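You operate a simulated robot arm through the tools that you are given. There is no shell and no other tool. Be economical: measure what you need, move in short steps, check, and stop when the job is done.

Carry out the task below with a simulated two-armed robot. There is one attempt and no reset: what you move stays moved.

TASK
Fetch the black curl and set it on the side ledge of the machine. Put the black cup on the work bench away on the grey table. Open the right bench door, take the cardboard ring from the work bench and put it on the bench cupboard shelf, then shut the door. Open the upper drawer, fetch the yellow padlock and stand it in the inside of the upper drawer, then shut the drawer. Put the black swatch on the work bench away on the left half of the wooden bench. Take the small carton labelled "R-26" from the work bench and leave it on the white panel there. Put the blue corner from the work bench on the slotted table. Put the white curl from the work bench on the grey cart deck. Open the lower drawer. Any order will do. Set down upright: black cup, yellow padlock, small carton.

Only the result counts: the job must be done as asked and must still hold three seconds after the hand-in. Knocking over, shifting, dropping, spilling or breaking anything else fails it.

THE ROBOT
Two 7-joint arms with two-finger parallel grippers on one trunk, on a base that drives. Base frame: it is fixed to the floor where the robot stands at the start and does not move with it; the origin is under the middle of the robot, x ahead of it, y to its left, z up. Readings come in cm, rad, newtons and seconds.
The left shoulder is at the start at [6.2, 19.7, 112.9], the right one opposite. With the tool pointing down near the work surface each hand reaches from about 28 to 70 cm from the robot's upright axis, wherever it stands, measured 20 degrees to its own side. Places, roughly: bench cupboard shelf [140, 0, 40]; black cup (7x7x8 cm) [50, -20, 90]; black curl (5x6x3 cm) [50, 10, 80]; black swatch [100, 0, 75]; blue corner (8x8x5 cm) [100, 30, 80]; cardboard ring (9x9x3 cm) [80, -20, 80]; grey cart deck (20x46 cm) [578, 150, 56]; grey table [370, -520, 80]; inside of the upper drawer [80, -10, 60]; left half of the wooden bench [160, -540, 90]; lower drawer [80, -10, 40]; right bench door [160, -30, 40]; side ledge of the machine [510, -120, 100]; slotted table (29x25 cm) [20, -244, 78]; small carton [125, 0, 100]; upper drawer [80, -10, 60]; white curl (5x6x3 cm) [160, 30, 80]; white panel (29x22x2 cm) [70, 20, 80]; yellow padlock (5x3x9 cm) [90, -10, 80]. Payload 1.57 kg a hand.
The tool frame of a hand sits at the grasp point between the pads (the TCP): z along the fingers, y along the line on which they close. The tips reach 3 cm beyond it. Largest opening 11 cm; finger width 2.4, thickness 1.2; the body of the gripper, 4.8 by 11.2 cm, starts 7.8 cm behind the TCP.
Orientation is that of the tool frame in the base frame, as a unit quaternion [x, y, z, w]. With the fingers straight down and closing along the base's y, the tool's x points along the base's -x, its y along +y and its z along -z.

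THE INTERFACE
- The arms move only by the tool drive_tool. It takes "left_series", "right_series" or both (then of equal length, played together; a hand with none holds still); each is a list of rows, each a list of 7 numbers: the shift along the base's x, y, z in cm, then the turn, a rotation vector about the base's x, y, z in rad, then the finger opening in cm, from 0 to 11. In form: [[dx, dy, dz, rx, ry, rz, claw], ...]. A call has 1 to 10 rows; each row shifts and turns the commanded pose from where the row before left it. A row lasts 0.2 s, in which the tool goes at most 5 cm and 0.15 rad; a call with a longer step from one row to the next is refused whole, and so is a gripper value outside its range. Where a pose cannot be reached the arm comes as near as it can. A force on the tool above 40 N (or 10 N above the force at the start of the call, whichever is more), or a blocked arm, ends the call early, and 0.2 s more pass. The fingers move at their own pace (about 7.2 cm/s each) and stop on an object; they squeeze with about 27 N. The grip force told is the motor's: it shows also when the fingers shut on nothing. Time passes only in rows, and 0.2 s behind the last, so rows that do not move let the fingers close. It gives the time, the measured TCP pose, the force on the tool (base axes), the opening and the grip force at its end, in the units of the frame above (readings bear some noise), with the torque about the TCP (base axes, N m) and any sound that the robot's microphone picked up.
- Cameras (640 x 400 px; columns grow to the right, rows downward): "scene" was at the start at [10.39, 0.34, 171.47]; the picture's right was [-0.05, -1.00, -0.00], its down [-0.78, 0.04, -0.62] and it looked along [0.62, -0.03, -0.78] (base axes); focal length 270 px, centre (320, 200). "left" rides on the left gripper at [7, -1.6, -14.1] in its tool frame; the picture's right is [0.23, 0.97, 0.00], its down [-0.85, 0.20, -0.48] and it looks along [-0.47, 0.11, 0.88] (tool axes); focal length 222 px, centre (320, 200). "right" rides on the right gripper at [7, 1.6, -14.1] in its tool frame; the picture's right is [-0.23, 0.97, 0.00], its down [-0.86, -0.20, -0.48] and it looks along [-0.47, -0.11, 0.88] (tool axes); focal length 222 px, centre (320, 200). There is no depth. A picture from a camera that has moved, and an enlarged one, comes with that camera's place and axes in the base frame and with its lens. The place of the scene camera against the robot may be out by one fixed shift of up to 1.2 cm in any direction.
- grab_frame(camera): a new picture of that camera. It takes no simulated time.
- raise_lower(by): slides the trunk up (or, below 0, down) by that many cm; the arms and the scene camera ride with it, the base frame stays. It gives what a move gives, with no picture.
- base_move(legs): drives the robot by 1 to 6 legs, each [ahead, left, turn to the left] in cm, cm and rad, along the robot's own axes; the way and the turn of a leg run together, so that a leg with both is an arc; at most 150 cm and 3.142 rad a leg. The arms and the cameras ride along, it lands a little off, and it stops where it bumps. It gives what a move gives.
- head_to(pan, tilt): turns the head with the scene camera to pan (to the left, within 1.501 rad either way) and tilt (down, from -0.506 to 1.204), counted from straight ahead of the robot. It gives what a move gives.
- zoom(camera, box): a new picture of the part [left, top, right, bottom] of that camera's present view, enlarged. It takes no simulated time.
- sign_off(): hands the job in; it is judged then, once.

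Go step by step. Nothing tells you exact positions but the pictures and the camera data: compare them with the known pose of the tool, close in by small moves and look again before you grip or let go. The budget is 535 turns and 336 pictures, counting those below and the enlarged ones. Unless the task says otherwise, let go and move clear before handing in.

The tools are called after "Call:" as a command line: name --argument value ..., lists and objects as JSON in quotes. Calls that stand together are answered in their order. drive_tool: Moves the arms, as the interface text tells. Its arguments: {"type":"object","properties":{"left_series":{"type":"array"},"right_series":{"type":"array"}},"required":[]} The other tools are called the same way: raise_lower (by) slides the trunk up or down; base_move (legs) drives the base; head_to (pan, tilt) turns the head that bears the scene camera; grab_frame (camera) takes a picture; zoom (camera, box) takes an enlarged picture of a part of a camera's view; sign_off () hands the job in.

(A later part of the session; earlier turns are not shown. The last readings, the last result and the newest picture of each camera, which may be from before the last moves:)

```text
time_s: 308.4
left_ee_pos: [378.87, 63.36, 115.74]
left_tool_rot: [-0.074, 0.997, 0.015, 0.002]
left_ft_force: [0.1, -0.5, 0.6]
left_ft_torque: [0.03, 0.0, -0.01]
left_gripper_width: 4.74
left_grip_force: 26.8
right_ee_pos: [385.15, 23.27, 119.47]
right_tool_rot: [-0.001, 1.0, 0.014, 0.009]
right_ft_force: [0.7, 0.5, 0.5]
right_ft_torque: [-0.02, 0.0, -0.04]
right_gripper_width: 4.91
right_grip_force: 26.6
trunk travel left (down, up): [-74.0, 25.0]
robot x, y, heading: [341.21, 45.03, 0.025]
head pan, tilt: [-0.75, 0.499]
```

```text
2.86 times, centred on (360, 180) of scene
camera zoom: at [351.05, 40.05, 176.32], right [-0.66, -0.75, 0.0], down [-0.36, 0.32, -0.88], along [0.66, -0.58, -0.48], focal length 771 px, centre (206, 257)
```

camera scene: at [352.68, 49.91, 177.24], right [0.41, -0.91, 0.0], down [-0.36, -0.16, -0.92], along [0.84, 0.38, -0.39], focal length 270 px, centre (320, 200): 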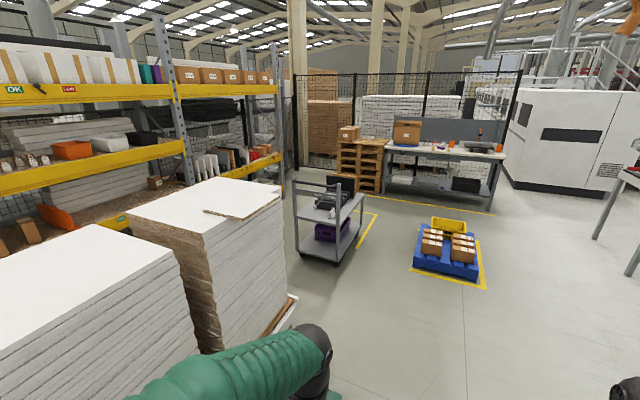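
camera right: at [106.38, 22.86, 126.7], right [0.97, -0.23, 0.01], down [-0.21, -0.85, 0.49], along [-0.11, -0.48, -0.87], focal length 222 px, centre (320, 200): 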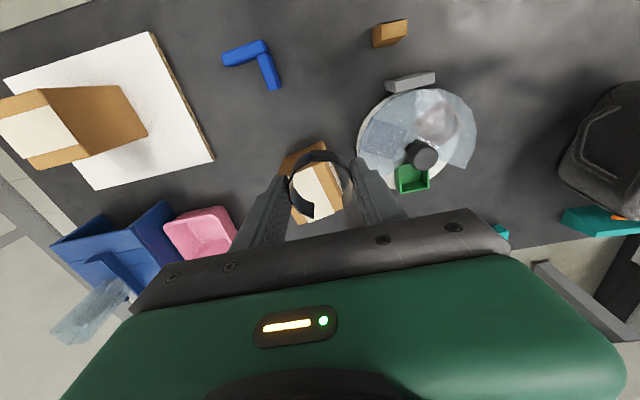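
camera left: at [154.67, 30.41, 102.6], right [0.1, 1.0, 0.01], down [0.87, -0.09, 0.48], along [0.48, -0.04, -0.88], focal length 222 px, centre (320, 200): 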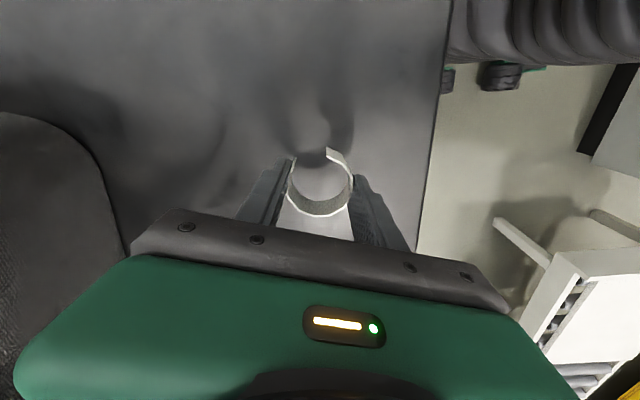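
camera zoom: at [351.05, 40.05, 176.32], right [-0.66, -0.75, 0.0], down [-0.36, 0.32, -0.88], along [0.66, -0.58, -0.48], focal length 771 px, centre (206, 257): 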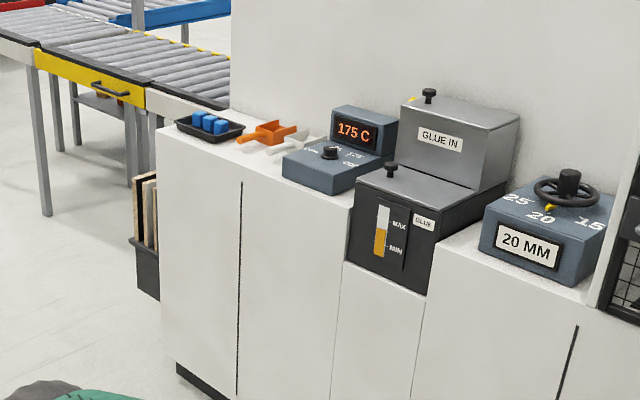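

The machine's side ledge is the cabinet top (z≈100, y −95…−125); the cart's free deck strip is beside its handle. Drive to face the ledge.

Call:
base_move --legs '[[150, 0, -0.025], [20, 0, 0], [0, 0, -1.571], [60, 0, 0]]'

Call:
head_to --pan 0 --tilt 0.7

Call:
grab_frame --camera "scene"

```text
time_s: 324.0
left_ee_pos: [533.63, -51.39, 115.71]
left_tool_rot: [0.66, 0.751, 0.008, 0.013]
left_ft_force: [-0.6, 0.6, 0.0]
left_ft_torque: [-0.01, -0.02, -0.02]
left_gripper_width: 4.88
left_grip_force: 27.1
right_ee_pos: [493.36, -56.76, 119.65]
right_tool_rot: [0.714, 0.7, 0.003, 0.017]
right_ft_force: [-0.3, 0.0, 0.2]
right_ft_torque: [0.0, 0.01, 0.02]
right_gripper_width: 4.86
right_grip_force: 27.5
trunk travel left (down, up): [-74.0, 25.0]
robot x, y, heading: [516.16, -13.75, -1.57]
head pan, tilt: [-0.75, 0.499]
```

```text
time_s: 325.1
left_ee_pos: [533.48, -51.36, 115.78]
left_tool_rot: [0.661, 0.75, 0.008, 0.012]
left_ft_force: [0.0, 0.3, 0.3]
left_ft_torque: [-0.01, 0.01, -0.01]
left_gripper_width: 4.86
left_grip_force: 27.1
right_ee_pos: [493.24, -56.77, 119.47]
right_tool_rot: [0.714, 0.7, 0.003, 0.016]
right_ft_force: [0.2, 0.2, -0.2]
right_ft_torque: [-0.01, -0.01, -0.02]
right_gripper_width: 4.86
right_grip_force: 26.7
trunk travel left (down, up): [-74.0, 25.0]
robot x, y, heading: [516.03, -14.0, -1.571]
head pan, tilt: [0.0, 0.7]
```

```text
174 pictures are left
camera scene: at [515.68, -24.62, 174.56], right [-1.0, 0.0, 0.0], down [0.0, 0.64, -0.76], along [0.0, -0.76, -0.64], focal length 270 px, centre (320, 200)
```

scene: 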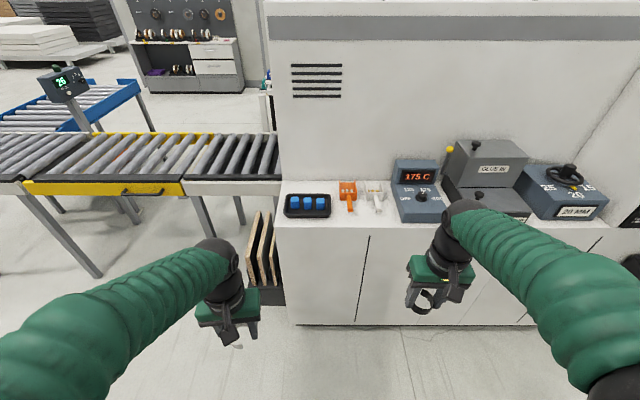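

Call:
zoom --camera "scene" --box '[270, 165, 410, 240]'

```text
4.57 times, centred on (340, 202) of scene
camera zoom: at [515.68, -24.62, 174.56], right [-1.0, 0.0, 0.0], down [0.0, 0.64, -0.76], along [0.0, -0.76, -0.64], focal length 1234 px, centre (229, 189)
```

zoom: 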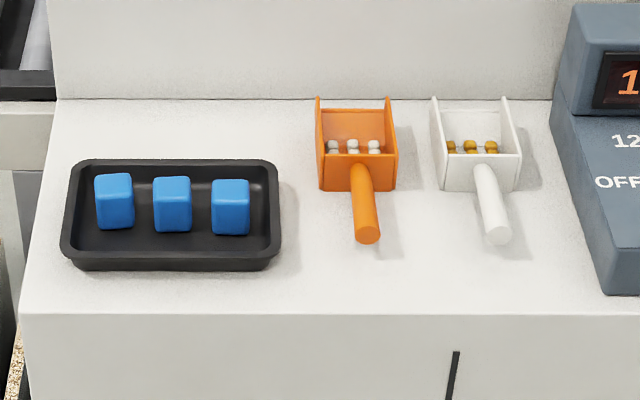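

Free strip in front of the scoops: target (498,−102). Drive ahead 30 and raise the trunk 12.

Call:
base_move --legs '[[30, 0, 0]]'

Call:
raise_lower --by 12

Call:
drive_tool --right_series '[[1.2, -3, -3, 0.02, 0, 0, 3], [1.2, -3, -3, 0.01, 0, 0, 3], [1.2, -3, -3, 0, 0, 0, 3], [1.2, -3, -3, 0, 0, 0, 3], [0, -2, -3, 0, 0, 0, 3]]'

Call:
grab_frame --camera "right"

Call:
grab_frame --camera "scene"

```text
time_s: 327.2
left_ee_pos: [533.53, -81.22, 115.72]
left_tool_rot: [0.662, 0.749, 0.008, 0.013]
left_ft_force: [-1.0, 0.5, -0.1]
left_ft_torque: [-0.01, -0.04, 0.01]
left_gripper_width: 4.86
left_grip_force: 27.0
right_ee_pos: [493.19, -86.57, 119.62]
right_tool_rot: [0.716, 0.698, 0.001, 0.017]
right_ft_force: [-0.6, 0.8, -0.2]
right_ft_torque: [-0.04, 0.0, -0.03]
right_gripper_width: 4.88
right_grip_force: 27.1
trunk travel left (down, up): [-74.0, 25.0]
robot x, y, heading: [516.04, -43.67, -1.569]
head pan, tilt: [0.0, 0.7]
```

```text
time_s: 328.7
left_ee_pos: [533.44, -81.37, 127.66]
left_tool_rot: [0.662, 0.75, 0.009, 0.011]
left_ft_force: [-0.8, -0.9, -0.3]
left_ft_torque: [-0.01, -0.02, -0.02]
left_gripper_width: 4.82
left_grip_force: 27.3
right_ee_pos: [493.34, -86.78, 131.41]
right_tool_rot: [0.715, 0.699, 0.003, 0.016]
right_ft_force: [-1.0, 0.6, 0.4]
right_ft_torque: [-0.02, -0.01, -0.02]
right_gripper_width: 4.85
right_grip_force: 27.0
trunk travel left (down, up): [-86.0, 13.0]
robot x, y, heading: [515.98, -43.74, -1.571]
head pan, tilt: [0.0, 0.7]
```

```text
time_s: 329.9
left_ee_pos: [533.43, -81.69, 127.53]
left_tool_rot: [0.662, 0.749, 0.01, 0.012]
left_ft_force: [-0.4, -0.8, 0.0]
left_ft_torque: [0.0, -0.03, -0.03]
left_gripper_width: 4.87
left_grip_force: 27.2
right_ee_pos: [498.15, -101.05, 116.31]
right_tool_rot: [0.716, 0.698, 0.014, 0.005]
right_ft_force: [-0.1, -0.2, 0.4]
right_ft_torque: [0.01, -0.01, -0.01]
right_gripper_width: 4.88
right_grip_force: 27.1
trunk travel left (down, up): [-86.0, 13.0]
robot x, y, heading: [516.32, -43.48, -1.572]
head pan, tilt: [0.0, 0.7]
```

```text
172 pictures are left
camera right: at [499.56, -94.14, 130.58], right [0.97, -0.25, 0.02], down [-0.23, -0.86, 0.46], along [-0.1, -0.45, -0.89], focal length 222 px, centre (320, 200)
```

right: 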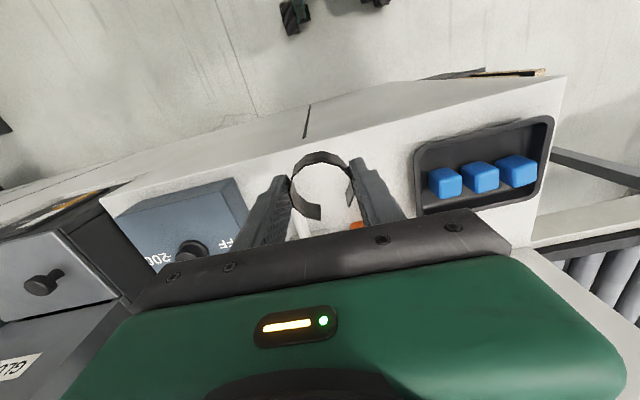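

```text
171 pictures are left
camera scene: at [515.69, -55.12, 186.52], right [-1.0, 0.0, 0.0], down [0.0, 0.65, -0.76], along [0.0, -0.76, -0.65], focal length 270 px, centre (320, 200)
```

scene: 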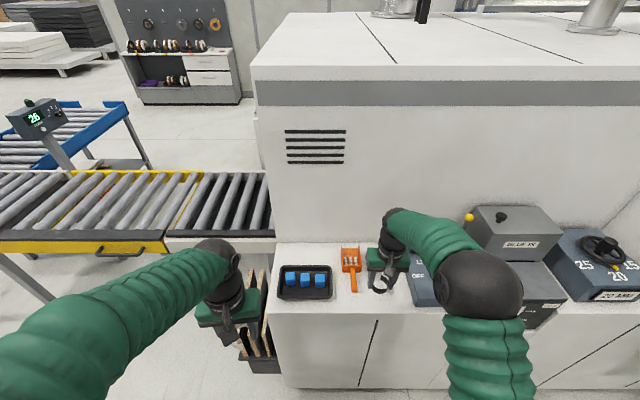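

Ledge front edge is nearer y≈−101.3; target (496.6,−105.7) between the scoop handles. Adjust and lower.

Call:
drive_tool --right_series '[[-1.5, -4.5, 0, -0.02, 0.03, 0, 3], [0, 0, -4, 0, 0, 0, 3], [0, 0, -3, 0, 0, 0, 3]]'

Call:
grab_frame --camera "right"

```text
time_s: 330.7
left_ee_pos: [533.38, -81.39, 127.7]
left_tool_rot: [0.661, 0.75, 0.008, 0.012]
left_ft_force: [0.2, -0.2, -0.2]
left_ft_torque: [0.0, 0.02, 0.03]
left_gripper_width: 4.9
left_grip_force: 26.8
right_ee_pos: [496.48, -105.22, 109.5]
right_tool_rot: [0.716, 0.698, -0.004, 0.002]
right_ft_force: [0.4, 0.1, -0.1]
right_ft_torque: [0.02, -0.03, 0.02]
right_gripper_width: 4.86
right_grip_force: 26.9
trunk travel left (down, up): [-86.0, 13.0]
robot x, y, heading: [516.37, -43.56, -1.569]
head pan, tilt: [0.0, 0.7]
```

```text
170 pictures are left
camera right: at [498.35, -98.08, 123.54], right [0.97, -0.25, 0.0], down [-0.22, -0.85, 0.49], along [-0.12, -0.47, -0.87], focal length 222 px, centre (320, 200)
```

right: 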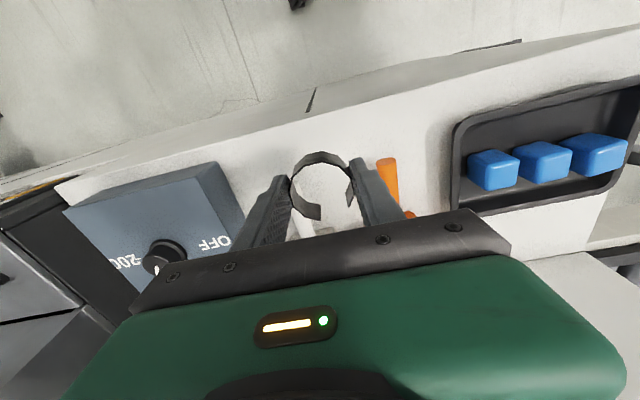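

Call:
drive_tool --right_series '[[0, -0.5, -3, 0, 0, 0, 3], [0, 0, -2, 0, 0, 0, 3], [0, 0, -0.8, 0, 0, 0, 3], [0, 0, -0.5, 0, 0, 0, 3], [0, 0, -0.4, 0, 0, 0, 3], [0, 0, 0, 0, 0, 0, 3]]'

Call:
drive_tool --right_series '[[0, 0, -0.4, 0, 0, 0, 3], [0, 0, -0.4, 0, 0, 0, 3], [0, 0, -0.4, 0, 0, 0, 3], [0, 0, -0.4, 0, 0, 0, 3], [0, 0, 0, 0, 0, 0, 3]]'

Call:
grab_frame --camera "right"

```text
time_s: 332.1
left_ee_pos: [533.48, -81.35, 127.71]
left_tool_rot: [0.662, 0.749, 0.007, 0.012]
left_ft_force: [-0.6, 0.5, -0.7]
left_ft_torque: [-0.03, -0.02, 0.0]
left_gripper_width: 4.89
left_grip_force: 26.9
right_ee_pos: [496.46, -105.62, 102.81]
right_tool_rot: [0.716, 0.698, -0.005, 0.002]
right_ft_force: [-0.6, -0.4, -0.1]
right_ft_torque: [-0.01, 0.01, 0.0]
right_gripper_width: 4.87
right_grip_force: 26.9
trunk travel left (down, up): [-86.0, 13.0]
robot x, y, heading: [516.29, -43.66, -1.57]
head pan, tilt: [0.0, 0.7]
```

```text
time_s: 333.3
left_ee_pos: [533.3, -81.49, 127.72]
left_tool_rot: [0.662, 0.75, 0.008, 0.012]
left_ft_force: [0.3, 0.1, -1.0]
left_ft_torque: [0.02, 0.03, 0.02]
left_gripper_width: 4.91
left_grip_force: 27.1
right_ee_pos: [496.58, -105.72, 101.17]
right_tool_rot: [0.716, 0.698, -0.005, 0.002]
right_ft_force: [-1.1, -0.9, 1.0]
right_ft_torque: [0.03, 0.01, 0.0]
right_gripper_width: 4.85
right_grip_force: 26.6
trunk travel left (down, up): [-86.0, 13.0]
robot x, y, heading: [516.38, -43.31, -1.569]
head pan, tilt: [0.0, 0.7]
```

```text
169 pictures are left
camera right: at [498.37, -98.55, 115.17], right [0.97, -0.25, 0.0], down [-0.22, -0.85, 0.49], along [-0.12, -0.47, -0.87], focal length 222 px, centre (320, 200)
```

right: 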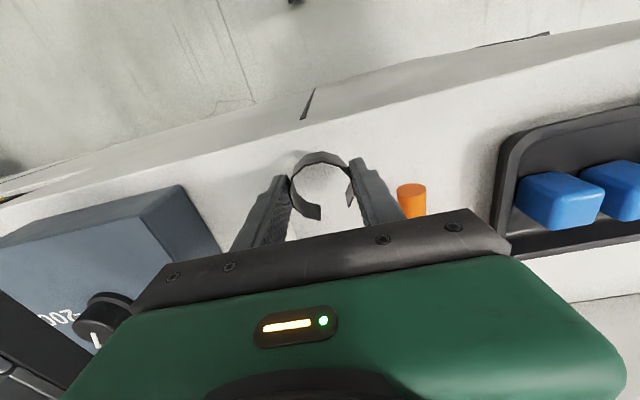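

Call:
drive_tool --right_series '[[0, 0, -0.4, 0, 0, 0, 3], [0, 0, -0.4, 0, 0, 0, 3], [0, 0, -0.4, 0, 0, 0, 3], [0, 0, -0.4, 0, 0, 0, 3], [0, 0, -0.4, 0, 0, 0, 3], [0, 0, -0.4, 0, 0, 0, 3], [0, 0, 0, 0, 0, 0, 3]]'

```text
time_s: 334.9
left_ee_pos: [533.41, -81.43, 127.72]
left_tool_rot: [0.661, 0.75, 0.008, 0.012]
left_ft_force: [1.1, -0.1, -0.4]
left_ft_torque: [0.02, -0.02, 0.02]
left_gripper_width: 4.85
left_grip_force: 27.4
right_ee_pos: [496.45, -105.64, 98.74]
right_tool_rot: [0.716, 0.698, -0.004, 0.002]
right_ft_force: [0.6, 0.6, 0.0]
right_ft_torque: [-0.01, -0.03, -0.02]
right_gripper_width: 4.85
right_grip_force: 26.2
trunk travel left (down, up): [-86.0, 13.0]
robot x, y, heading: [516.62, -43.86, -1.568]
head pan, tilt: [0.0, 0.7]
```

Call:
grab_frame --camera "right"

Call:
zoom --camera "scene" --box '[330, 220, 450, 320]'

```text
168 pictures are left
camera right: at [498.34, -98.5, 112.74], right [0.97, -0.25, 0.0], down [-0.22, -0.85, 0.49], along [-0.12, -0.47, -0.87], focal length 222 px, centre (320, 200)
```

right: 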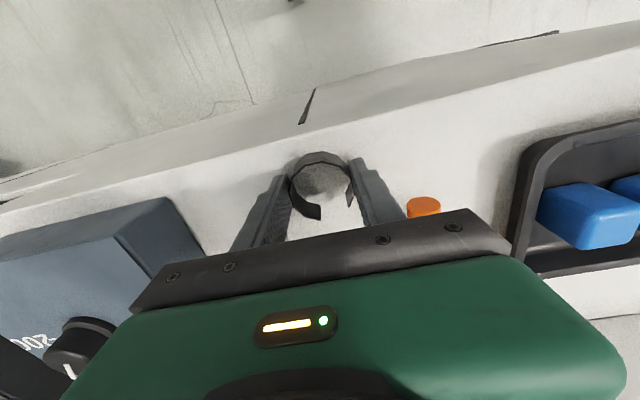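

```text
4.00 times, centred on (390, 270) of scene
camera zoom: at [515.69, -54.77, 186.54], right [-1.0, 0.0, 0.0], down [0.0, 0.65, -0.76], along [0.0, -0.76, -0.65], focal length 1080 px, centre (40, -80)
```

zoom: 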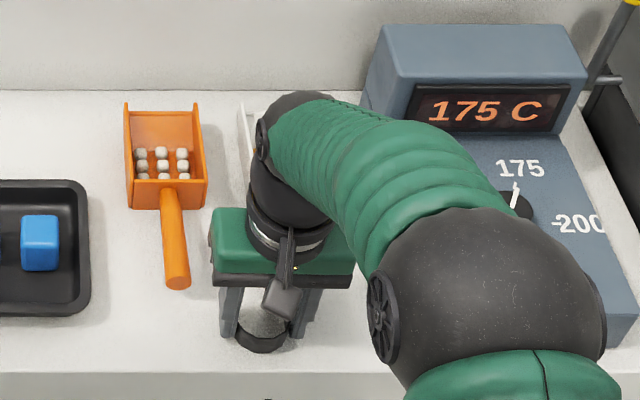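

Call:
drive_tool --right_series '[[0, 0, -0.4, 0, 0, 0, 3], [0, 0, -0.4, 0, 0, 0, 3], [0, 0, -0.4, 0, 0, 0, 3], [0, 0, -0.4, 0, 0, 0, 3], [0, 0, -0.4, 0, 0, 0, 3], [0, 0, -0.4, 0, 0, 0, 3], [0, 0, 0, 0, 0, 0, 3]]'

```text
time_s: 335.8
left_ee_pos: [533.64, -81.07, 127.74]
left_tool_rot: [0.662, 0.75, 0.008, 0.013]
left_ft_force: [0.7, -0.2, 0.6]
left_ft_torque: [0.03, -0.01, 0.02]
left_gripper_width: 4.86
left_grip_force: 27.3
right_ee_pos: [496.52, -105.59, 97.97]
right_tool_rot: [0.715, 0.699, -0.007, 0.004]
right_ft_force: [1.2, 10.6, 17.7]
right_ft_torque: [0.2, -0.21, 0.16]
right_gripper_width: 4.87
right_grip_force: 27.2
trunk travel left (down, up): [-86.0, 13.0]
robot x, y, heading: [516.19, -43.9, -1.573]
head pan, tilt: [0.0, 0.7]
stopped in row 4 (right hand): the force on the tool passed its limit at 45 N (the readings are from after the stop); the commanded pose is now the measured one
```

Contact at ledge z≈95. It's close to the front edge; lift a hair and move 2 cm further in, then set down.

Call:
drive_tool --right_series '[[0, 0, 0.6, 0, 0, 0, 3], [0, -1, 0.2, 0, 0, 0, 3], [0, -1, 0, 0, 0, 0, 3], [0, 0, -0.4, 0, 0, 0, 3], [0, 0, -0.3, 0, 0, 0, 3], [0, 0, 0, 0, 0, 0, 3]]'

Call:
grab_frame --camera "right"

```text
time_s: 337.2
left_ee_pos: [533.48, -81.29, 127.67]
left_tool_rot: [0.662, 0.749, 0.008, 0.012]
left_ft_force: [0.4, -0.1, 0.5]
left_ft_torque: [-0.02, 0.02, -0.01]
left_gripper_width: 4.86
left_grip_force: 26.8
right_ee_pos: [496.33, -107.98, 97.94]
right_tool_rot: [0.716, 0.698, -0.008, 0.005]
right_ft_force: [-0.1, -1.8, 8.9]
right_ft_torque: [-0.09, -0.15, -0.07]
right_gripper_width: 4.86
right_grip_force: 27.0
trunk travel left (down, up): [-86.0, 13.0]
robot x, y, heading: [516.1, -43.46, -1.569]
head pan, tilt: [0.0, 0.7]
```

```text
166 pictures are left
camera right: at [498.25, -100.7, 112.0], right [0.97, -0.25, 0.0], down [-0.22, -0.84, 0.49], along [-0.12, -0.48, -0.87], focal length 222 px, centre (320, 200)
```

right: 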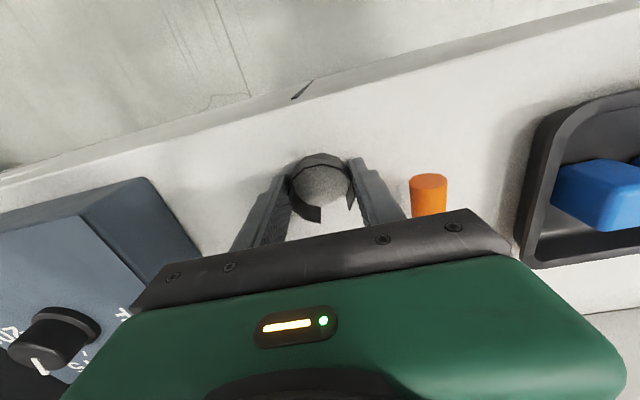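

Call:
drive_tool --right_series '[[0, 0, 0.1, 0, 0, 0, 5.2], [0, 0, 0, 0, 0, 0, 6.4], [0, 0, 0, 0, 0, 0, 6.4], [0, 0, 2, 0, 0, 0, 6.4], [0, 0, 4, 0, 0, 0, 6.4], [0, 0, 4, 0, 0, 0, 6.4], [0, 2, 4, 0, 0, 0, 6.4], [0, 3, 3.5, 0, 0, 0, 8]]'

Call:
grab_frame --camera "right"

```text
time_s: 339.0
left_ee_pos: [533.3, -81.11, 127.74]
left_tool_rot: [0.662, 0.749, 0.008, 0.012]
left_ft_force: [0.3, 0.2, -0.3]
left_ft_torque: [-0.03, 0.0, 0.02]
left_gripper_width: 4.86
left_grip_force: 27.0
right_ee_pos: [496.04, -102.75, 115.77]
right_tool_rot: [0.716, 0.698, -0.007, 0.004]
right_ft_force: [-0.2, -0.3, 0.1]
right_ft_torque: [-0.04, 0.0, -0.01]
right_gripper_width: 7.99
right_grip_force: 0.0
trunk travel left (down, up): [-86.0, 13.0]
robot x, y, heading: [516.39, -43.39, -1.572]
head pan, tilt: [0.0, 0.7]
```

```text
165 pictures are left
camera right: at [497.93, -95.54, 129.72], right [0.97, -0.25, 0.0], down [-0.22, -0.84, 0.49], along [-0.12, -0.48, -0.87], focal length 222 px, centre (320, 200)
```

right: 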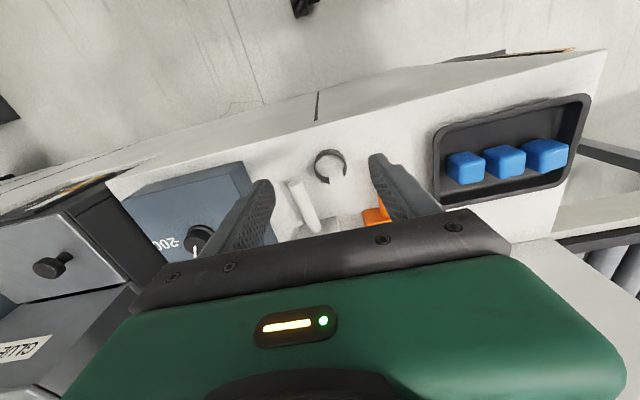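

Black curl rests on the ledge. Back off, turn around and approach the cart from its side.

Call:
base_move --legs '[[-50, 0, 0], [0, 0, 1.571], [0, 0, 1.571], [80, 0, 0]]'

Call:
head_to --pan -0.6 --tilt 0.7

Call:
grab_frame --camera "scene"

```text
time_s: 353.4
left_ee_pos: [499.55, 122.98, 127.78]
left_tool_rot: [0.749, -0.662, -0.012, 0.008]
left_ft_force: [-0.3, 0.0, 0.4]
left_ft_torque: [-0.01, 0.01, 0.01]
left_gripper_width: 4.87
left_grip_force: 27.0
right_ee_pos: [536.87, 144.66, 115.57]
right_tool_rot: [-0.699, 0.715, 0.005, 0.007]
right_ft_force: [0.4, -0.5, 0.4]
right_ft_torque: [0.01, -0.01, 0.02]
right_gripper_width: 7.98
right_grip_force: 0.0
trunk travel left (down, up): [-86.0, 13.0]
robot x, y, heading: [516.97, 85.54, 1.569]
head pan, tilt: [0.0, 0.7]
```

```text
time_s: 354.4
left_ee_pos: [499.48, 122.98, 127.65]
left_tool_rot: [0.749, -0.662, -0.013, 0.009]
left_ft_force: [0.4, -0.8, -0.5]
left_ft_torque: [0.01, -0.02, 0.0]
left_gripper_width: 4.86
left_grip_force: 27.0
right_ee_pos: [536.75, 144.74, 115.65]
right_tool_rot: [-0.698, 0.716, 0.003, 0.006]
right_ft_force: [-0.8, 0.1, 0.4]
right_ft_torque: [0.02, 0.01, -0.03]
right_gripper_width: 7.98
right_grip_force: 0.0
trunk travel left (down, up): [-86.0, 13.0]
robot x, y, heading: [516.54, 85.59, 1.571]
head pan, tilt: [-0.6, 0.7]
```

```text
164 pictures are left
camera scene: at [520.96, 96.72, 186.54], right [0.82, -0.57, 0.0], down [-0.36, -0.53, -0.76], along [0.43, 0.63, -0.65], focal length 270 px, centre (320, 200)
```

scene: 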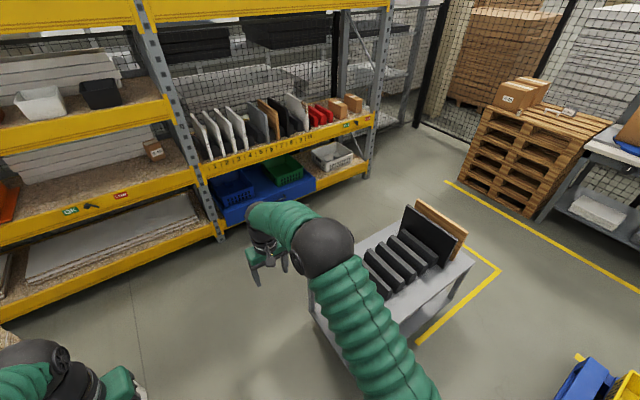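

Call:
drive_tool --right_series '[[0, -3, 2, 0, 0, 0, 8], [0, -4, 2, 0, 0, 0, 8], [0, -4, 2, 0, 0, 0, 8], [0, -4, 2, 0, 0, 0, 8], [0, -3, 2, 0, 0, 0, 8]]'

Call:
base_move --legs '[[0, -62, 0]]'

Call:
head_to --pan 0.0 --tilt 0.9

Call:
grab_frame --camera "scene"

Call:
grab_frame --camera "left"

```text
time_s: 355.6
left_ee_pos: [499.46, 122.74, 127.77]
left_tool_rot: [0.749, -0.662, -0.012, 0.008]
left_ft_force: [0.5, 0.0, 0.0]
left_ft_torque: [0.02, -0.04, -0.01]
left_gripper_width: 4.86
left_grip_force: 27.2
right_ee_pos: [536.73, 126.6, 125.84]
right_tool_rot: [-0.699, 0.715, 0.005, 0.007]
right_ft_force: [0.3, 0.0, 0.6]
right_ft_torque: [0.01, 0.0, 0.01]
right_gripper_width: 8.0
right_grip_force: 0.0
trunk travel left (down, up): [-86.0, 13.0]
robot x, y, heading: [516.8, 85.53, 1.569]
head pan, tilt: [-0.6, 0.7]
```

```text
time_s: 359.1
left_ee_pos: [561.21, 122.93, 127.77]
left_tool_rot: [0.748, -0.663, -0.011, 0.007]
left_ft_force: [-1.4, -0.1, 0.1]
left_ft_torque: [0.03, -0.02, 0.01]
left_gripper_width: 4.86
left_grip_force: 26.6
right_ee_pos: [598.62, 126.68, 125.71]
right_tool_rot: [-0.697, 0.717, 0.004, 0.007]
right_ft_force: [-0.6, 0.1, -0.7]
right_ft_torque: [0.0, -0.02, 0.0]
right_gripper_width: 8.02
right_grip_force: 0.2
trunk travel left (down, up): [-86.0, 13.0]
robot x, y, heading: [578.8, 85.33, 1.565]
head pan, tilt: [-0.6, 0.7]
```

```text
time_s: 360.1
left_ee_pos: [561.59, 122.91, 127.68]
left_tool_rot: [0.748, -0.663, -0.012, 0.009]
left_ft_force: [0.4, 0.4, 0.6]
left_ft_torque: [0.0, 0.0, 0.01]
left_gripper_width: 4.88
left_grip_force: 26.2
right_ee_pos: [598.8, 126.64, 125.65]
right_tool_rot: [-0.698, 0.716, 0.004, 0.006]
right_ft_force: [0.7, 0.8, -0.9]
right_ft_torque: [0.0, 0.02, -0.06]
right_gripper_width: 7.99
right_grip_force: 0.0
trunk travel left (down, up): [-86.0, 13.0]
robot x, y, heading: [578.66, 85.44, 1.564]
head pan, tilt: [0.0, 0.901]
```

```text
163 pictures are left
camera scene: at [578.11, 96.94, 184.94], right [1.0, 0.0, 0.0], down [0.0, -0.78, -0.62], along [0.0, 0.62, -0.78], focal length 270 px, centre (320, 200)
```

scene: 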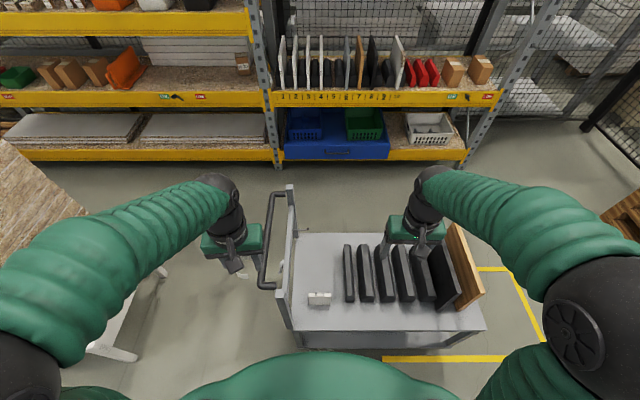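

```text
162 pictures are left
camera left: at [564.37, 116.11, 141.92], right [-0.94, -0.34, 0.03], down [-0.29, 0.82, 0.49], along [-0.19, 0.45, -0.87], focal length 222 px, centre (320, 200)
```

left: 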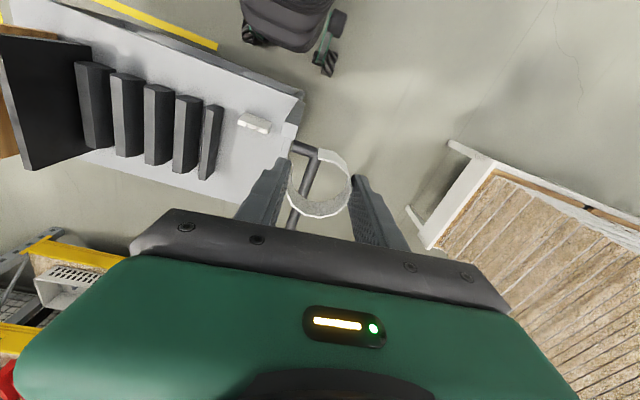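

Free deck strip: x 566–588, y 127–174, tag at (578,140). Target (576,156). Retract the right hand, move the left hand over the strip first.

Call:
drive_tool --left_series '[[2.5, 2, 0, 0, 0, -0.03, 3], [2.5, 3, 0, 0, 0, -0.03, 3], [2.5, 3, 0, 0, 0, -0.03, 3], [2.5, 3, 0, 0, 0, -0.03, 3], [2.5, 3, 0, 0, 0, 0, 3], [2, 3, 0, 0, 0, 0, 3]]' --right_series '[[1, -2, 0, 0, 0, 0, 8], [1, -2, 0, 0, 0, 0, 8], [1, -2, 0, 0, 0, 0, 8], [1, -2, 0, 0, 0, 0, 8], [1, -2, 0, 0, 0, 0, 8], [1, -2, 0, 0, 0, 0, 8]]'

Call:
grab_frame --camera "scene"

```text
time_s: 361.5
left_ee_pos: [576.47, 140.07, 127.83]
left_tool_rot: [0.707, -0.707, -0.014, 0.008]
left_ft_force: [1.1, 0.6, 0.1]
left_ft_torque: [0.01, 0.01, -0.03]
left_gripper_width: 4.87
left_grip_force: 27.0
right_ee_pos: [605.26, 114.62, 125.7]
right_tool_rot: [-0.698, 0.716, 0.004, 0.005]
right_ft_force: [-0.1, 0.2, 0.1]
right_ft_torque: [-0.01, -0.04, -0.01]
right_gripper_width: 7.99
right_grip_force: 0.1
trunk travel left (down, up): [-86.0, 13.0]
robot x, y, heading: [578.77, 85.39, 1.569]
head pan, tilt: [0.0, 0.901]
```

```text
161 pictures are left
camera scene: at [578.6, 97.09, 184.93], right [1.0, 0.0, 0.0], down [0.0, -0.79, -0.62], along [0.0, 0.62, -0.79], focal length 270 px, centre (320, 200)
```

scene: 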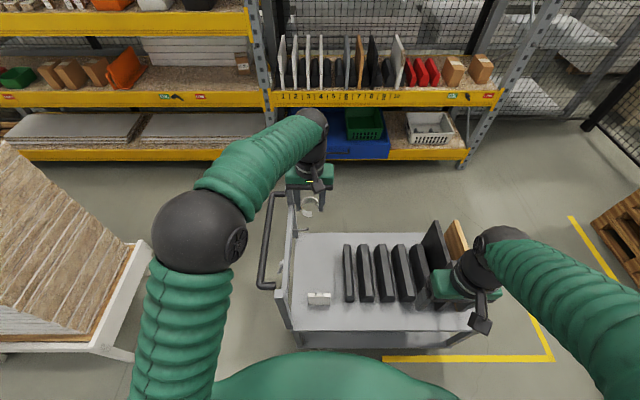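

To keep the left forearm clear of the cart's handle post, move the base ahead and to the right, keeping the hand over the strip.

Call:
base_move --legs '[[9, 0, 0], [0, -28, 0]]'

Call:
drive_tool --left_series '[[-4, 0, 0, 0, 0, 0, 3], [-4, 0, 0, 0, 0, 0, 3], [-4, 0, 0, 0, 0, 0, 3], [-4, 0, 0, 0, 0, 0, 3], [-4, 1, 0, 0, 0, 0, 3], [-4, 2, 0, 0, 0, 0, 3], [-4, 2, 0, 0, 0, 0, 3]]'

Call:
grab_frame --camera "scene"

```text
time_s: 364.2
left_ee_pos: [603.22, 148.9, 128.01]
left_tool_rot: [0.709, -0.705, -0.011, 0.004]
left_ft_force: [0.1, -0.2, 0.6]
left_ft_torque: [-0.05, -0.02, -0.02]
left_gripper_width: 4.85
left_grip_force: 26.6
right_ee_pos: [632.06, 123.35, 125.97]
right_tool_rot: [-0.699, 0.715, 0.001, 0.01]
right_ft_force: [0.6, -0.2, -1.3]
right_ft_torque: [-0.02, 0.02, 0.01]
right_gripper_width: 8.01
right_grip_force: 0.2
trunk travel left (down, up): [-86.0, 13.0]
robot x, y, heading: [606.82, 94.11, 1.567]
head pan, tilt: [0.0, 0.901]
```

```text
time_s: 365.8
left_ee_pos: [575.82, 154.0, 127.99]
left_tool_rot: [0.707, -0.707, -0.01, 0.008]
left_ft_force: [-0.1, -0.2, -0.2]
left_ft_torque: [-0.05, -0.06, -0.03]
left_gripper_width: 4.88
left_grip_force: 27.3
right_ee_pos: [632.84, 123.65, 125.69]
right_tool_rot: [-0.699, 0.715, 0.002, 0.007]
right_ft_force: [0.0, 0.7, -1.2]
right_ft_torque: [0.0, 0.02, -0.01]
right_gripper_width: 8.01
right_grip_force: 0.0
trunk travel left (down, up): [-86.0, 13.0]
robot x, y, heading: [606.75, 94.37, 1.564]
head pan, tilt: [0.0, 0.901]
```

```text
160 pictures are left
camera scene: at [606.46, 106.19, 184.91], right [1.0, 0.0, 0.0], down [0.0, -0.79, -0.62], along [0.0, 0.62, -0.79], focal length 270 px, centre (320, 200)
```

scene: 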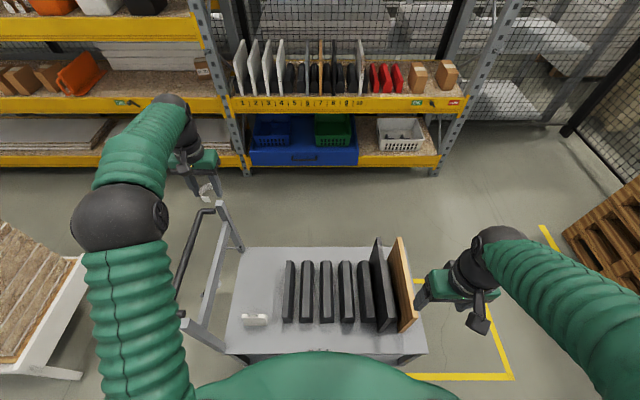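

Shift the base slightly further right/ahead, then extend the hand down before lowering the trunk.

Call:
base_move --legs '[[3.5, -8, 0]]'

Call:
drive_tool --left_series '[[-2, -2, -3, 0, 0, 0, 3], [-2, -2, -3, 0, 0, 0, 3], [-2, -2, -3, 0, 0, 0, 3], [-2, -2, -3, 0, 0, 0, 3], [0, 0, -4, 0, 0, 0, 3], [0, 0, -4, 0, 0, 0, 3], [0, 0, -4, 0, 0, 0, 3], [0, 0, -4, 0, 0, 0, 3]]'

Call:
grab_frame --camera "scene"

Call:
grab_frame --camera "left"

```text
time_s: 366.9
left_ee_pos: [579.99, 156.56, 127.49]
left_tool_rot: [0.71, -0.704, -0.005, -0.002]
left_ft_force: [-1.0, -1.3, -0.5]
left_ft_torque: [0.08, -0.1, 0.03]
left_gripper_width: 4.87
left_grip_force: 27.0
right_ee_pos: [637.26, 126.19, 126.58]
right_tool_rot: [-0.701, 0.713, -0.003, 0.019]
right_ft_force: [0.6, -0.1, -0.6]
right_ft_torque: [0.0, -0.01, 0.09]
right_gripper_width: 8.0
right_grip_force: 0.1
trunk travel left (down, up): [-86.0, 13.0]
robot x, y, heading: [614.37, 97.39, 1.569]
head pan, tilt: [0.0, 0.901]
```

```text
time_s: 368.6
left_ee_pos: [572.78, 149.38, 99.3]
left_tool_rot: [0.711, -0.703, -0.006, 0.001]
left_ft_force: [0.3, -0.3, -0.4]
left_ft_torque: [0.05, -0.06, 0.01]
left_gripper_width: 4.85
left_grip_force: 26.7
right_ee_pos: [637.78, 126.97, 126.28]
right_tool_rot: [-0.702, 0.712, -0.002, 0.015]
right_ft_force: [-0.1, 1.8, -0.5]
right_ft_torque: [-0.01, 0.04, 0.02]
right_gripper_width: 8.0
right_grip_force: 0.0
trunk travel left (down, up): [-86.0, 13.0]
robot x, y, heading: [614.14, 97.77, 1.576]
head pan, tilt: [0.0, 0.901]
```

```text
159 pictures are left
camera scene: at [611.64, 109.53, 184.91], right [1.0, 0.0, 0.01], down [0.01, -0.79, -0.62], along [0.01, 0.62, -0.79], focal length 270 px, centre (320, 200)
```

scene: 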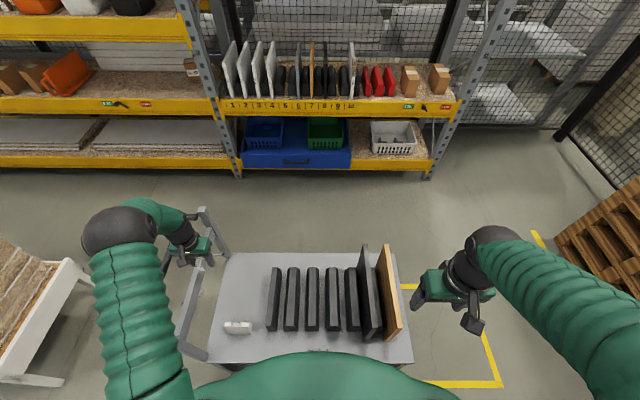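

```text
158 pictures are left
camera left: at [574.65, 142.33, 113.37], right [-0.97, -0.24, 0.01], down [-0.2, 0.85, 0.49], along [-0.12, 0.47, -0.87], focal length 222 px, centre (320, 200)
```

left: 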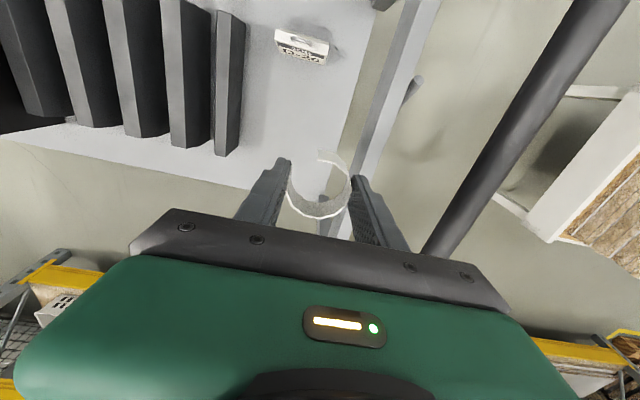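

The elbow would hit the handle farther in, so I choose a spot near the deck's front edge: (576,131.5), clear of the tag at y≈140.

Call:
drive_tool --left_series '[[1, 0, 4, 0, 0, 0, 3], [1, -2, 4, 0, 0, 0, 3], [0.5, -3, 3, 0, 0, 0, 3], [0.5, -4, 0, 0, 0, 0, 3], [0.2, -4, 0, 0, 0, 0, 3], [0, -3, 0, 0, 0, 0, 3], [0, -2, -3, 0, 0, 0, 3], [0, 0, -4, 0, 0, 0, 3], [0, 0, -4, 0, 0, 0, 3]]'

Call:
grab_frame --camera "left"

Call:
grab_frame --camera "scene"

```text
time_s: 370.6
left_ee_pos: [576.62, 131.11, 99.27]
left_tool_rot: [0.71, -0.704, -0.009, 0.004]
left_ft_force: [0.4, -0.7, -0.1]
left_ft_torque: [0.02, -0.03, -0.01]
left_gripper_width: 4.86
left_grip_force: 27.3
right_ee_pos: [638.72, 126.96, 126.09]
right_tool_rot: [-0.702, 0.712, 0.0, 0.013]
right_ft_force: [-0.9, -0.6, -0.3]
right_ft_torque: [0.0, 0.01, 0.0]
right_gripper_width: 8.01
right_grip_force: 0.0
trunk travel left (down, up): [-86.0, 13.0]
robot x, y, heading: [614.07, 97.49, 1.57]
head pan, tilt: [0.0, 0.901]
```

```text
157 pictures are left
camera left: at [578.52, 124.16, 113.47], right [-0.97, -0.24, 0.01], down [-0.2, 0.85, 0.49], along [-0.13, 0.47, -0.87], focal length 222 px, centre (320, 200)
```

left: 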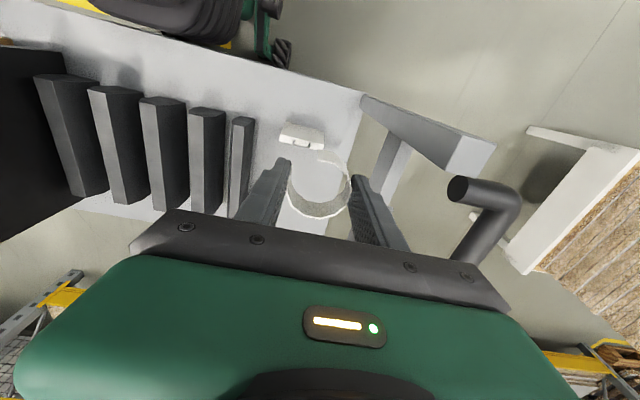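

```text
156 pictures are left
camera scene: at [612.31, 109.49, 184.92], right [1.0, 0.0, 0.01], down [0.0, -0.79, -0.62], along [0.01, 0.62, -0.79], focal length 270 px, centre (320, 200)
```

scene: 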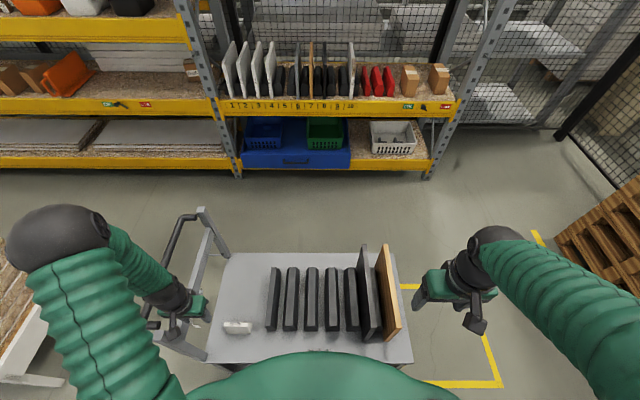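

The elbow would still foul the handle post. Raise the hand, back off and turn the robot 45° left so the arm reaches from the open side.

Call:
drive_tool --left_series '[[1, 0, 4, 0, 0, 0, 3], [1, 0, 4, 0, 0, 0, 3], [1, 0, 4, 0, 0, 0, 3], [0, 0, 4, 0, 0, 0, 3], [0, 0, 4, 0, 0, 0, 3], [0, 0, 4, 0, 0, 0, 3], [0, 0, 4, 0, 0, 0, 3]]'

Call:
base_move --legs '[[-8, 0, 0], [0, 0, 0.785]]'

Call:
grab_frame --camera "scene"

```text
time_s: 372.2
left_ee_pos: [580.21, 131.12, 127.78]
left_tool_rot: [0.71, -0.704, -0.01, 0.005]
left_ft_force: [-1.0, -0.4, 0.0]
left_ft_torque: [0.01, 0.0, 0.03]
left_gripper_width: 4.86
left_grip_force: 26.3
right_ee_pos: [639.46, 126.7, 126.06]
right_tool_rot: [-0.702, 0.712, 0.001, 0.012]
right_ft_force: [0.2, -0.9, -0.4]
right_ft_torque: [0.03, -0.03, 0.01]
right_gripper_width: 8.03
right_grip_force: 0.0
trunk travel left (down, up): [-86.0, 13.0]
robot x, y, heading: [614.42, 97.7, 1.565]
head pan, tilt: [0.0, 0.901]
```

```text
time_s: 374.5
left_ee_pos: [570.43, 108.4, 127.87]
left_tool_rot: [0.828, -0.561, -0.009, 0.007]
left_ft_force: [0.1, -0.3, 0.1]
left_ft_torque: [-0.02, -0.01, 0.01]
left_gripper_width: 4.9
left_grip_force: 27.0
right_ee_pos: [627.22, 126.06, 126.05]
right_tool_rot: [0.821, -0.571, -0.005, -0.01]
right_ft_force: [0.5, 0.4, -0.6]
right_ft_torque: [-0.01, 0.01, 0.03]
right_gripper_width: 8.03
right_grip_force: 0.1
trunk travel left (down, up): [-86.0, 13.0]
robot x, y, heading: [614.51, 89.54, 1.941]
head pan, tilt: [0.0, 0.901]
stopped in leg 2: the robot was blocked; the commanded pose is now the measured one
```

```text
155 pictures are left
camera scene: at [610.08, 100.38, 184.96], right [0.93, 0.36, 0.0], down [0.28, -0.73, -0.62], along [-0.23, 0.58, -0.78], focal length 270 px, centre (320, 200)
```

scene: 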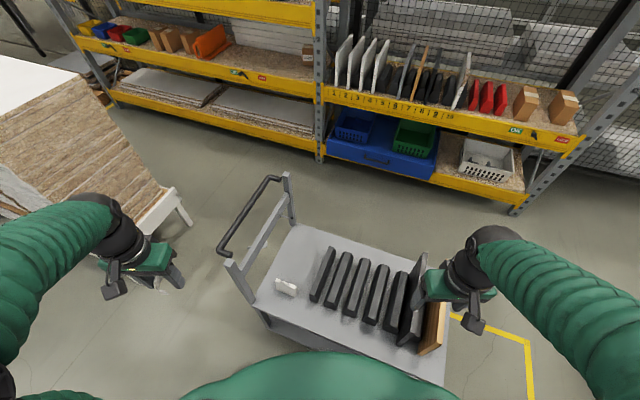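

Turned 21°, then blocked (likely the pallet behind). This heading already suffices. Ease off slightly and bring the left hand over the spot.

Call:
base_move --legs '[[1, 0, -0.03]]'

Call:
drive_tool --left_series '[[1, 3, 0, 0, 0, -0.06, 3], [1, 3.5, 0, 0, 0, -0.08, 3], [1.5, 4, 0, 0, 0, -0.1, 3], [1.5, 4, 0, 0, 0, -0.1, 3], [1.5, 4, 0, 0, 0, 0, 3], [1.5, 3.5, 0, 0, 0, 0, 3]]'

Call:
raise_lower --by -15

Call:
grab_frame --camera "left"

Call:
grab_frame --camera "scene"

```text
time_s: 375.3
left_ee_pos: [570.57, 110.73, 127.83]
left_tool_rot: [0.82, -0.573, -0.011, 0.006]
left_ft_force: [0.9, 0.3, 0.3]
left_ft_torque: [0.02, 0.02, 0.01]
left_gripper_width: 4.86
left_grip_force: 26.8
right_ee_pos: [628.05, 126.36, 126.05]
right_tool_rot: [0.812, -0.584, -0.005, -0.012]
right_ft_force: [0.1, -0.2, 0.2]
right_ft_torque: [-0.01, 0.0, 0.01]
right_gripper_width: 8.0
right_grip_force: 0.1
trunk travel left (down, up): [-86.0, 13.0]
robot x, y, heading: [613.73, 90.91, 1.914]
head pan, tilt: [0.0, 0.901]
```

```text
time_s: 376.7
left_ee_pos: [578.69, 133.22, 127.48]
left_tool_rot: [0.711, -0.703, -0.011, 0.006]
left_ft_force: [-0.3, -0.4, -1.1]
left_ft_torque: [-0.05, 0.02, 0.0]
left_gripper_width: 4.85
left_grip_force: 27.1
right_ee_pos: [627.92, 126.61, 126.01]
right_tool_rot: [0.812, -0.584, -0.004, -0.009]
right_ft_force: [-0.1, 0.7, 1.0]
right_ft_torque: [-0.02, -0.01, 0.02]
right_gripper_width: 8.0
right_grip_force: 0.2
trunk travel left (down, up): [-86.0, 13.0]
robot x, y, heading: [613.99, 90.53, 1.915]
head pan, tilt: [0.0, 0.901]
```

```text
time_s: 378.4
left_ee_pos: [578.65, 133.09, 112.51]
left_tool_rot: [0.71, -0.704, -0.011, 0.005]
left_ft_force: [-0.2, 1.0, 0.0]
left_ft_torque: [0.0, 0.01, 0.0]
left_gripper_width: 4.85
left_grip_force: 26.9
right_ee_pos: [627.79, 126.58, 111.03]
right_tool_rot: [0.812, -0.583, -0.004, -0.01]
right_ft_force: [0.0, -0.9, -0.1]
right_ft_torque: [-0.03, -0.01, -0.02]
right_gripper_width: 8.0
right_grip_force: 0.1
trunk travel left (down, up): [-71.0, 28.0]
robot x, y, heading: [613.69, 90.73, 1.912]
head pan, tilt: [0.0, 0.901]
```

```text
154 pictures are left
camera left: at [580.59, 125.98, 126.77], right [-0.97, -0.24, 0.02], down [-0.2, 0.85, 0.49], along [-0.13, 0.47, -0.87], focal length 222 px, centre (320, 200)
```

left: 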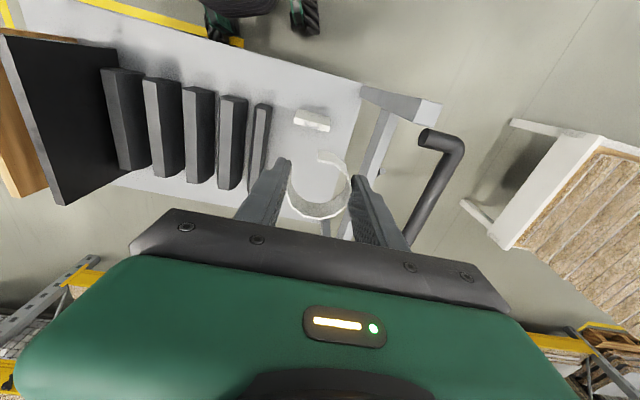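

```text
153 pictures are left
camera scene: at [609.82, 101.71, 169.94], right [0.94, 0.33, 0.0], down [0.26, -0.74, -0.62], along [-0.21, 0.58, -0.78], focal length 270 px, centre (320, 200)
```

scene: 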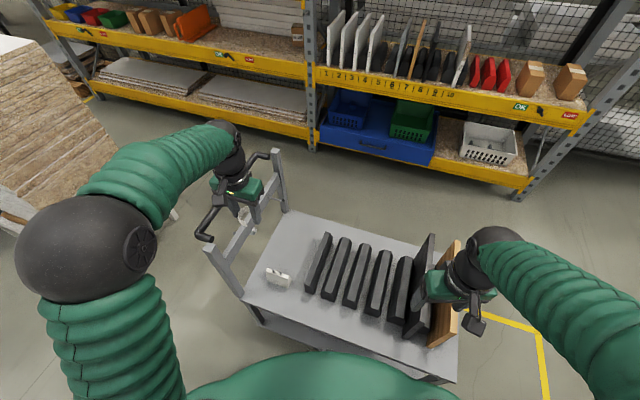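

Elbow is above and outside the cart. Move to (582,130.7) and descend in stages.

Call:
drive_tool --left_series '[[1.7, -1.2, -2, 0, 0, 0, 3], [1.6, -1.2, -3, 0, 0, 0, 3], [0, 0, -4, 0, 0, 0, 3], [0, 0, -4, 0, 0, 0, 3], [0, 0, -4, 0, 0, 0, 3], [0, 0, -4, 0, 0, 0, 3]]'

Call:
grab_frame --camera "scene"

Call:
grab_frame --camera "left"

```text
time_s: 379.8
left_ee_pos: [581.79, 130.73, 91.27]
left_tool_rot: [0.712, -0.702, -0.01, 0.006]
left_ft_force: [0.1, 0.5, -0.1]
left_ft_torque: [0.01, 0.01, -0.02]
left_gripper_width: 4.9
left_grip_force: 27.5
right_ee_pos: [627.81, 126.6, 110.97]
right_tool_rot: [0.812, -0.583, -0.003, -0.009]
right_ft_force: [0.6, 0.1, 1.1]
right_ft_torque: [-0.02, 0.01, -0.02]
right_gripper_width: 8.0
right_grip_force: 0.0
trunk travel left (down, up): [-71.0, 28.0]
robot x, y, heading: [614.16, 90.75, 1.911]
head pan, tilt: [0.0, 0.901]
```

```text
152 pictures are left
camera scene: at [609.74, 101.95, 169.92], right [0.94, 0.33, 0.0], down [0.26, -0.74, -0.62], along [-0.21, 0.58, -0.79], focal length 270 px, centre (320, 200)
```

scene: 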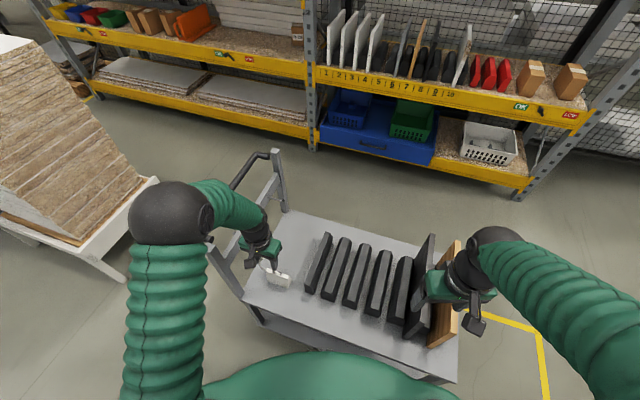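

```text
151 pictures are left
camera left: at [583.72, 123.65, 105.53], right [-0.97, -0.24, 0.02], down [-0.2, 0.85, 0.49], along [-0.13, 0.47, -0.87], focal length 222 px, centre (320, 200)
```

left: 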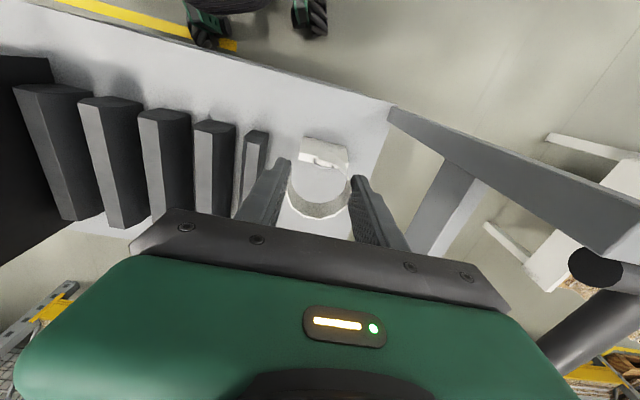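

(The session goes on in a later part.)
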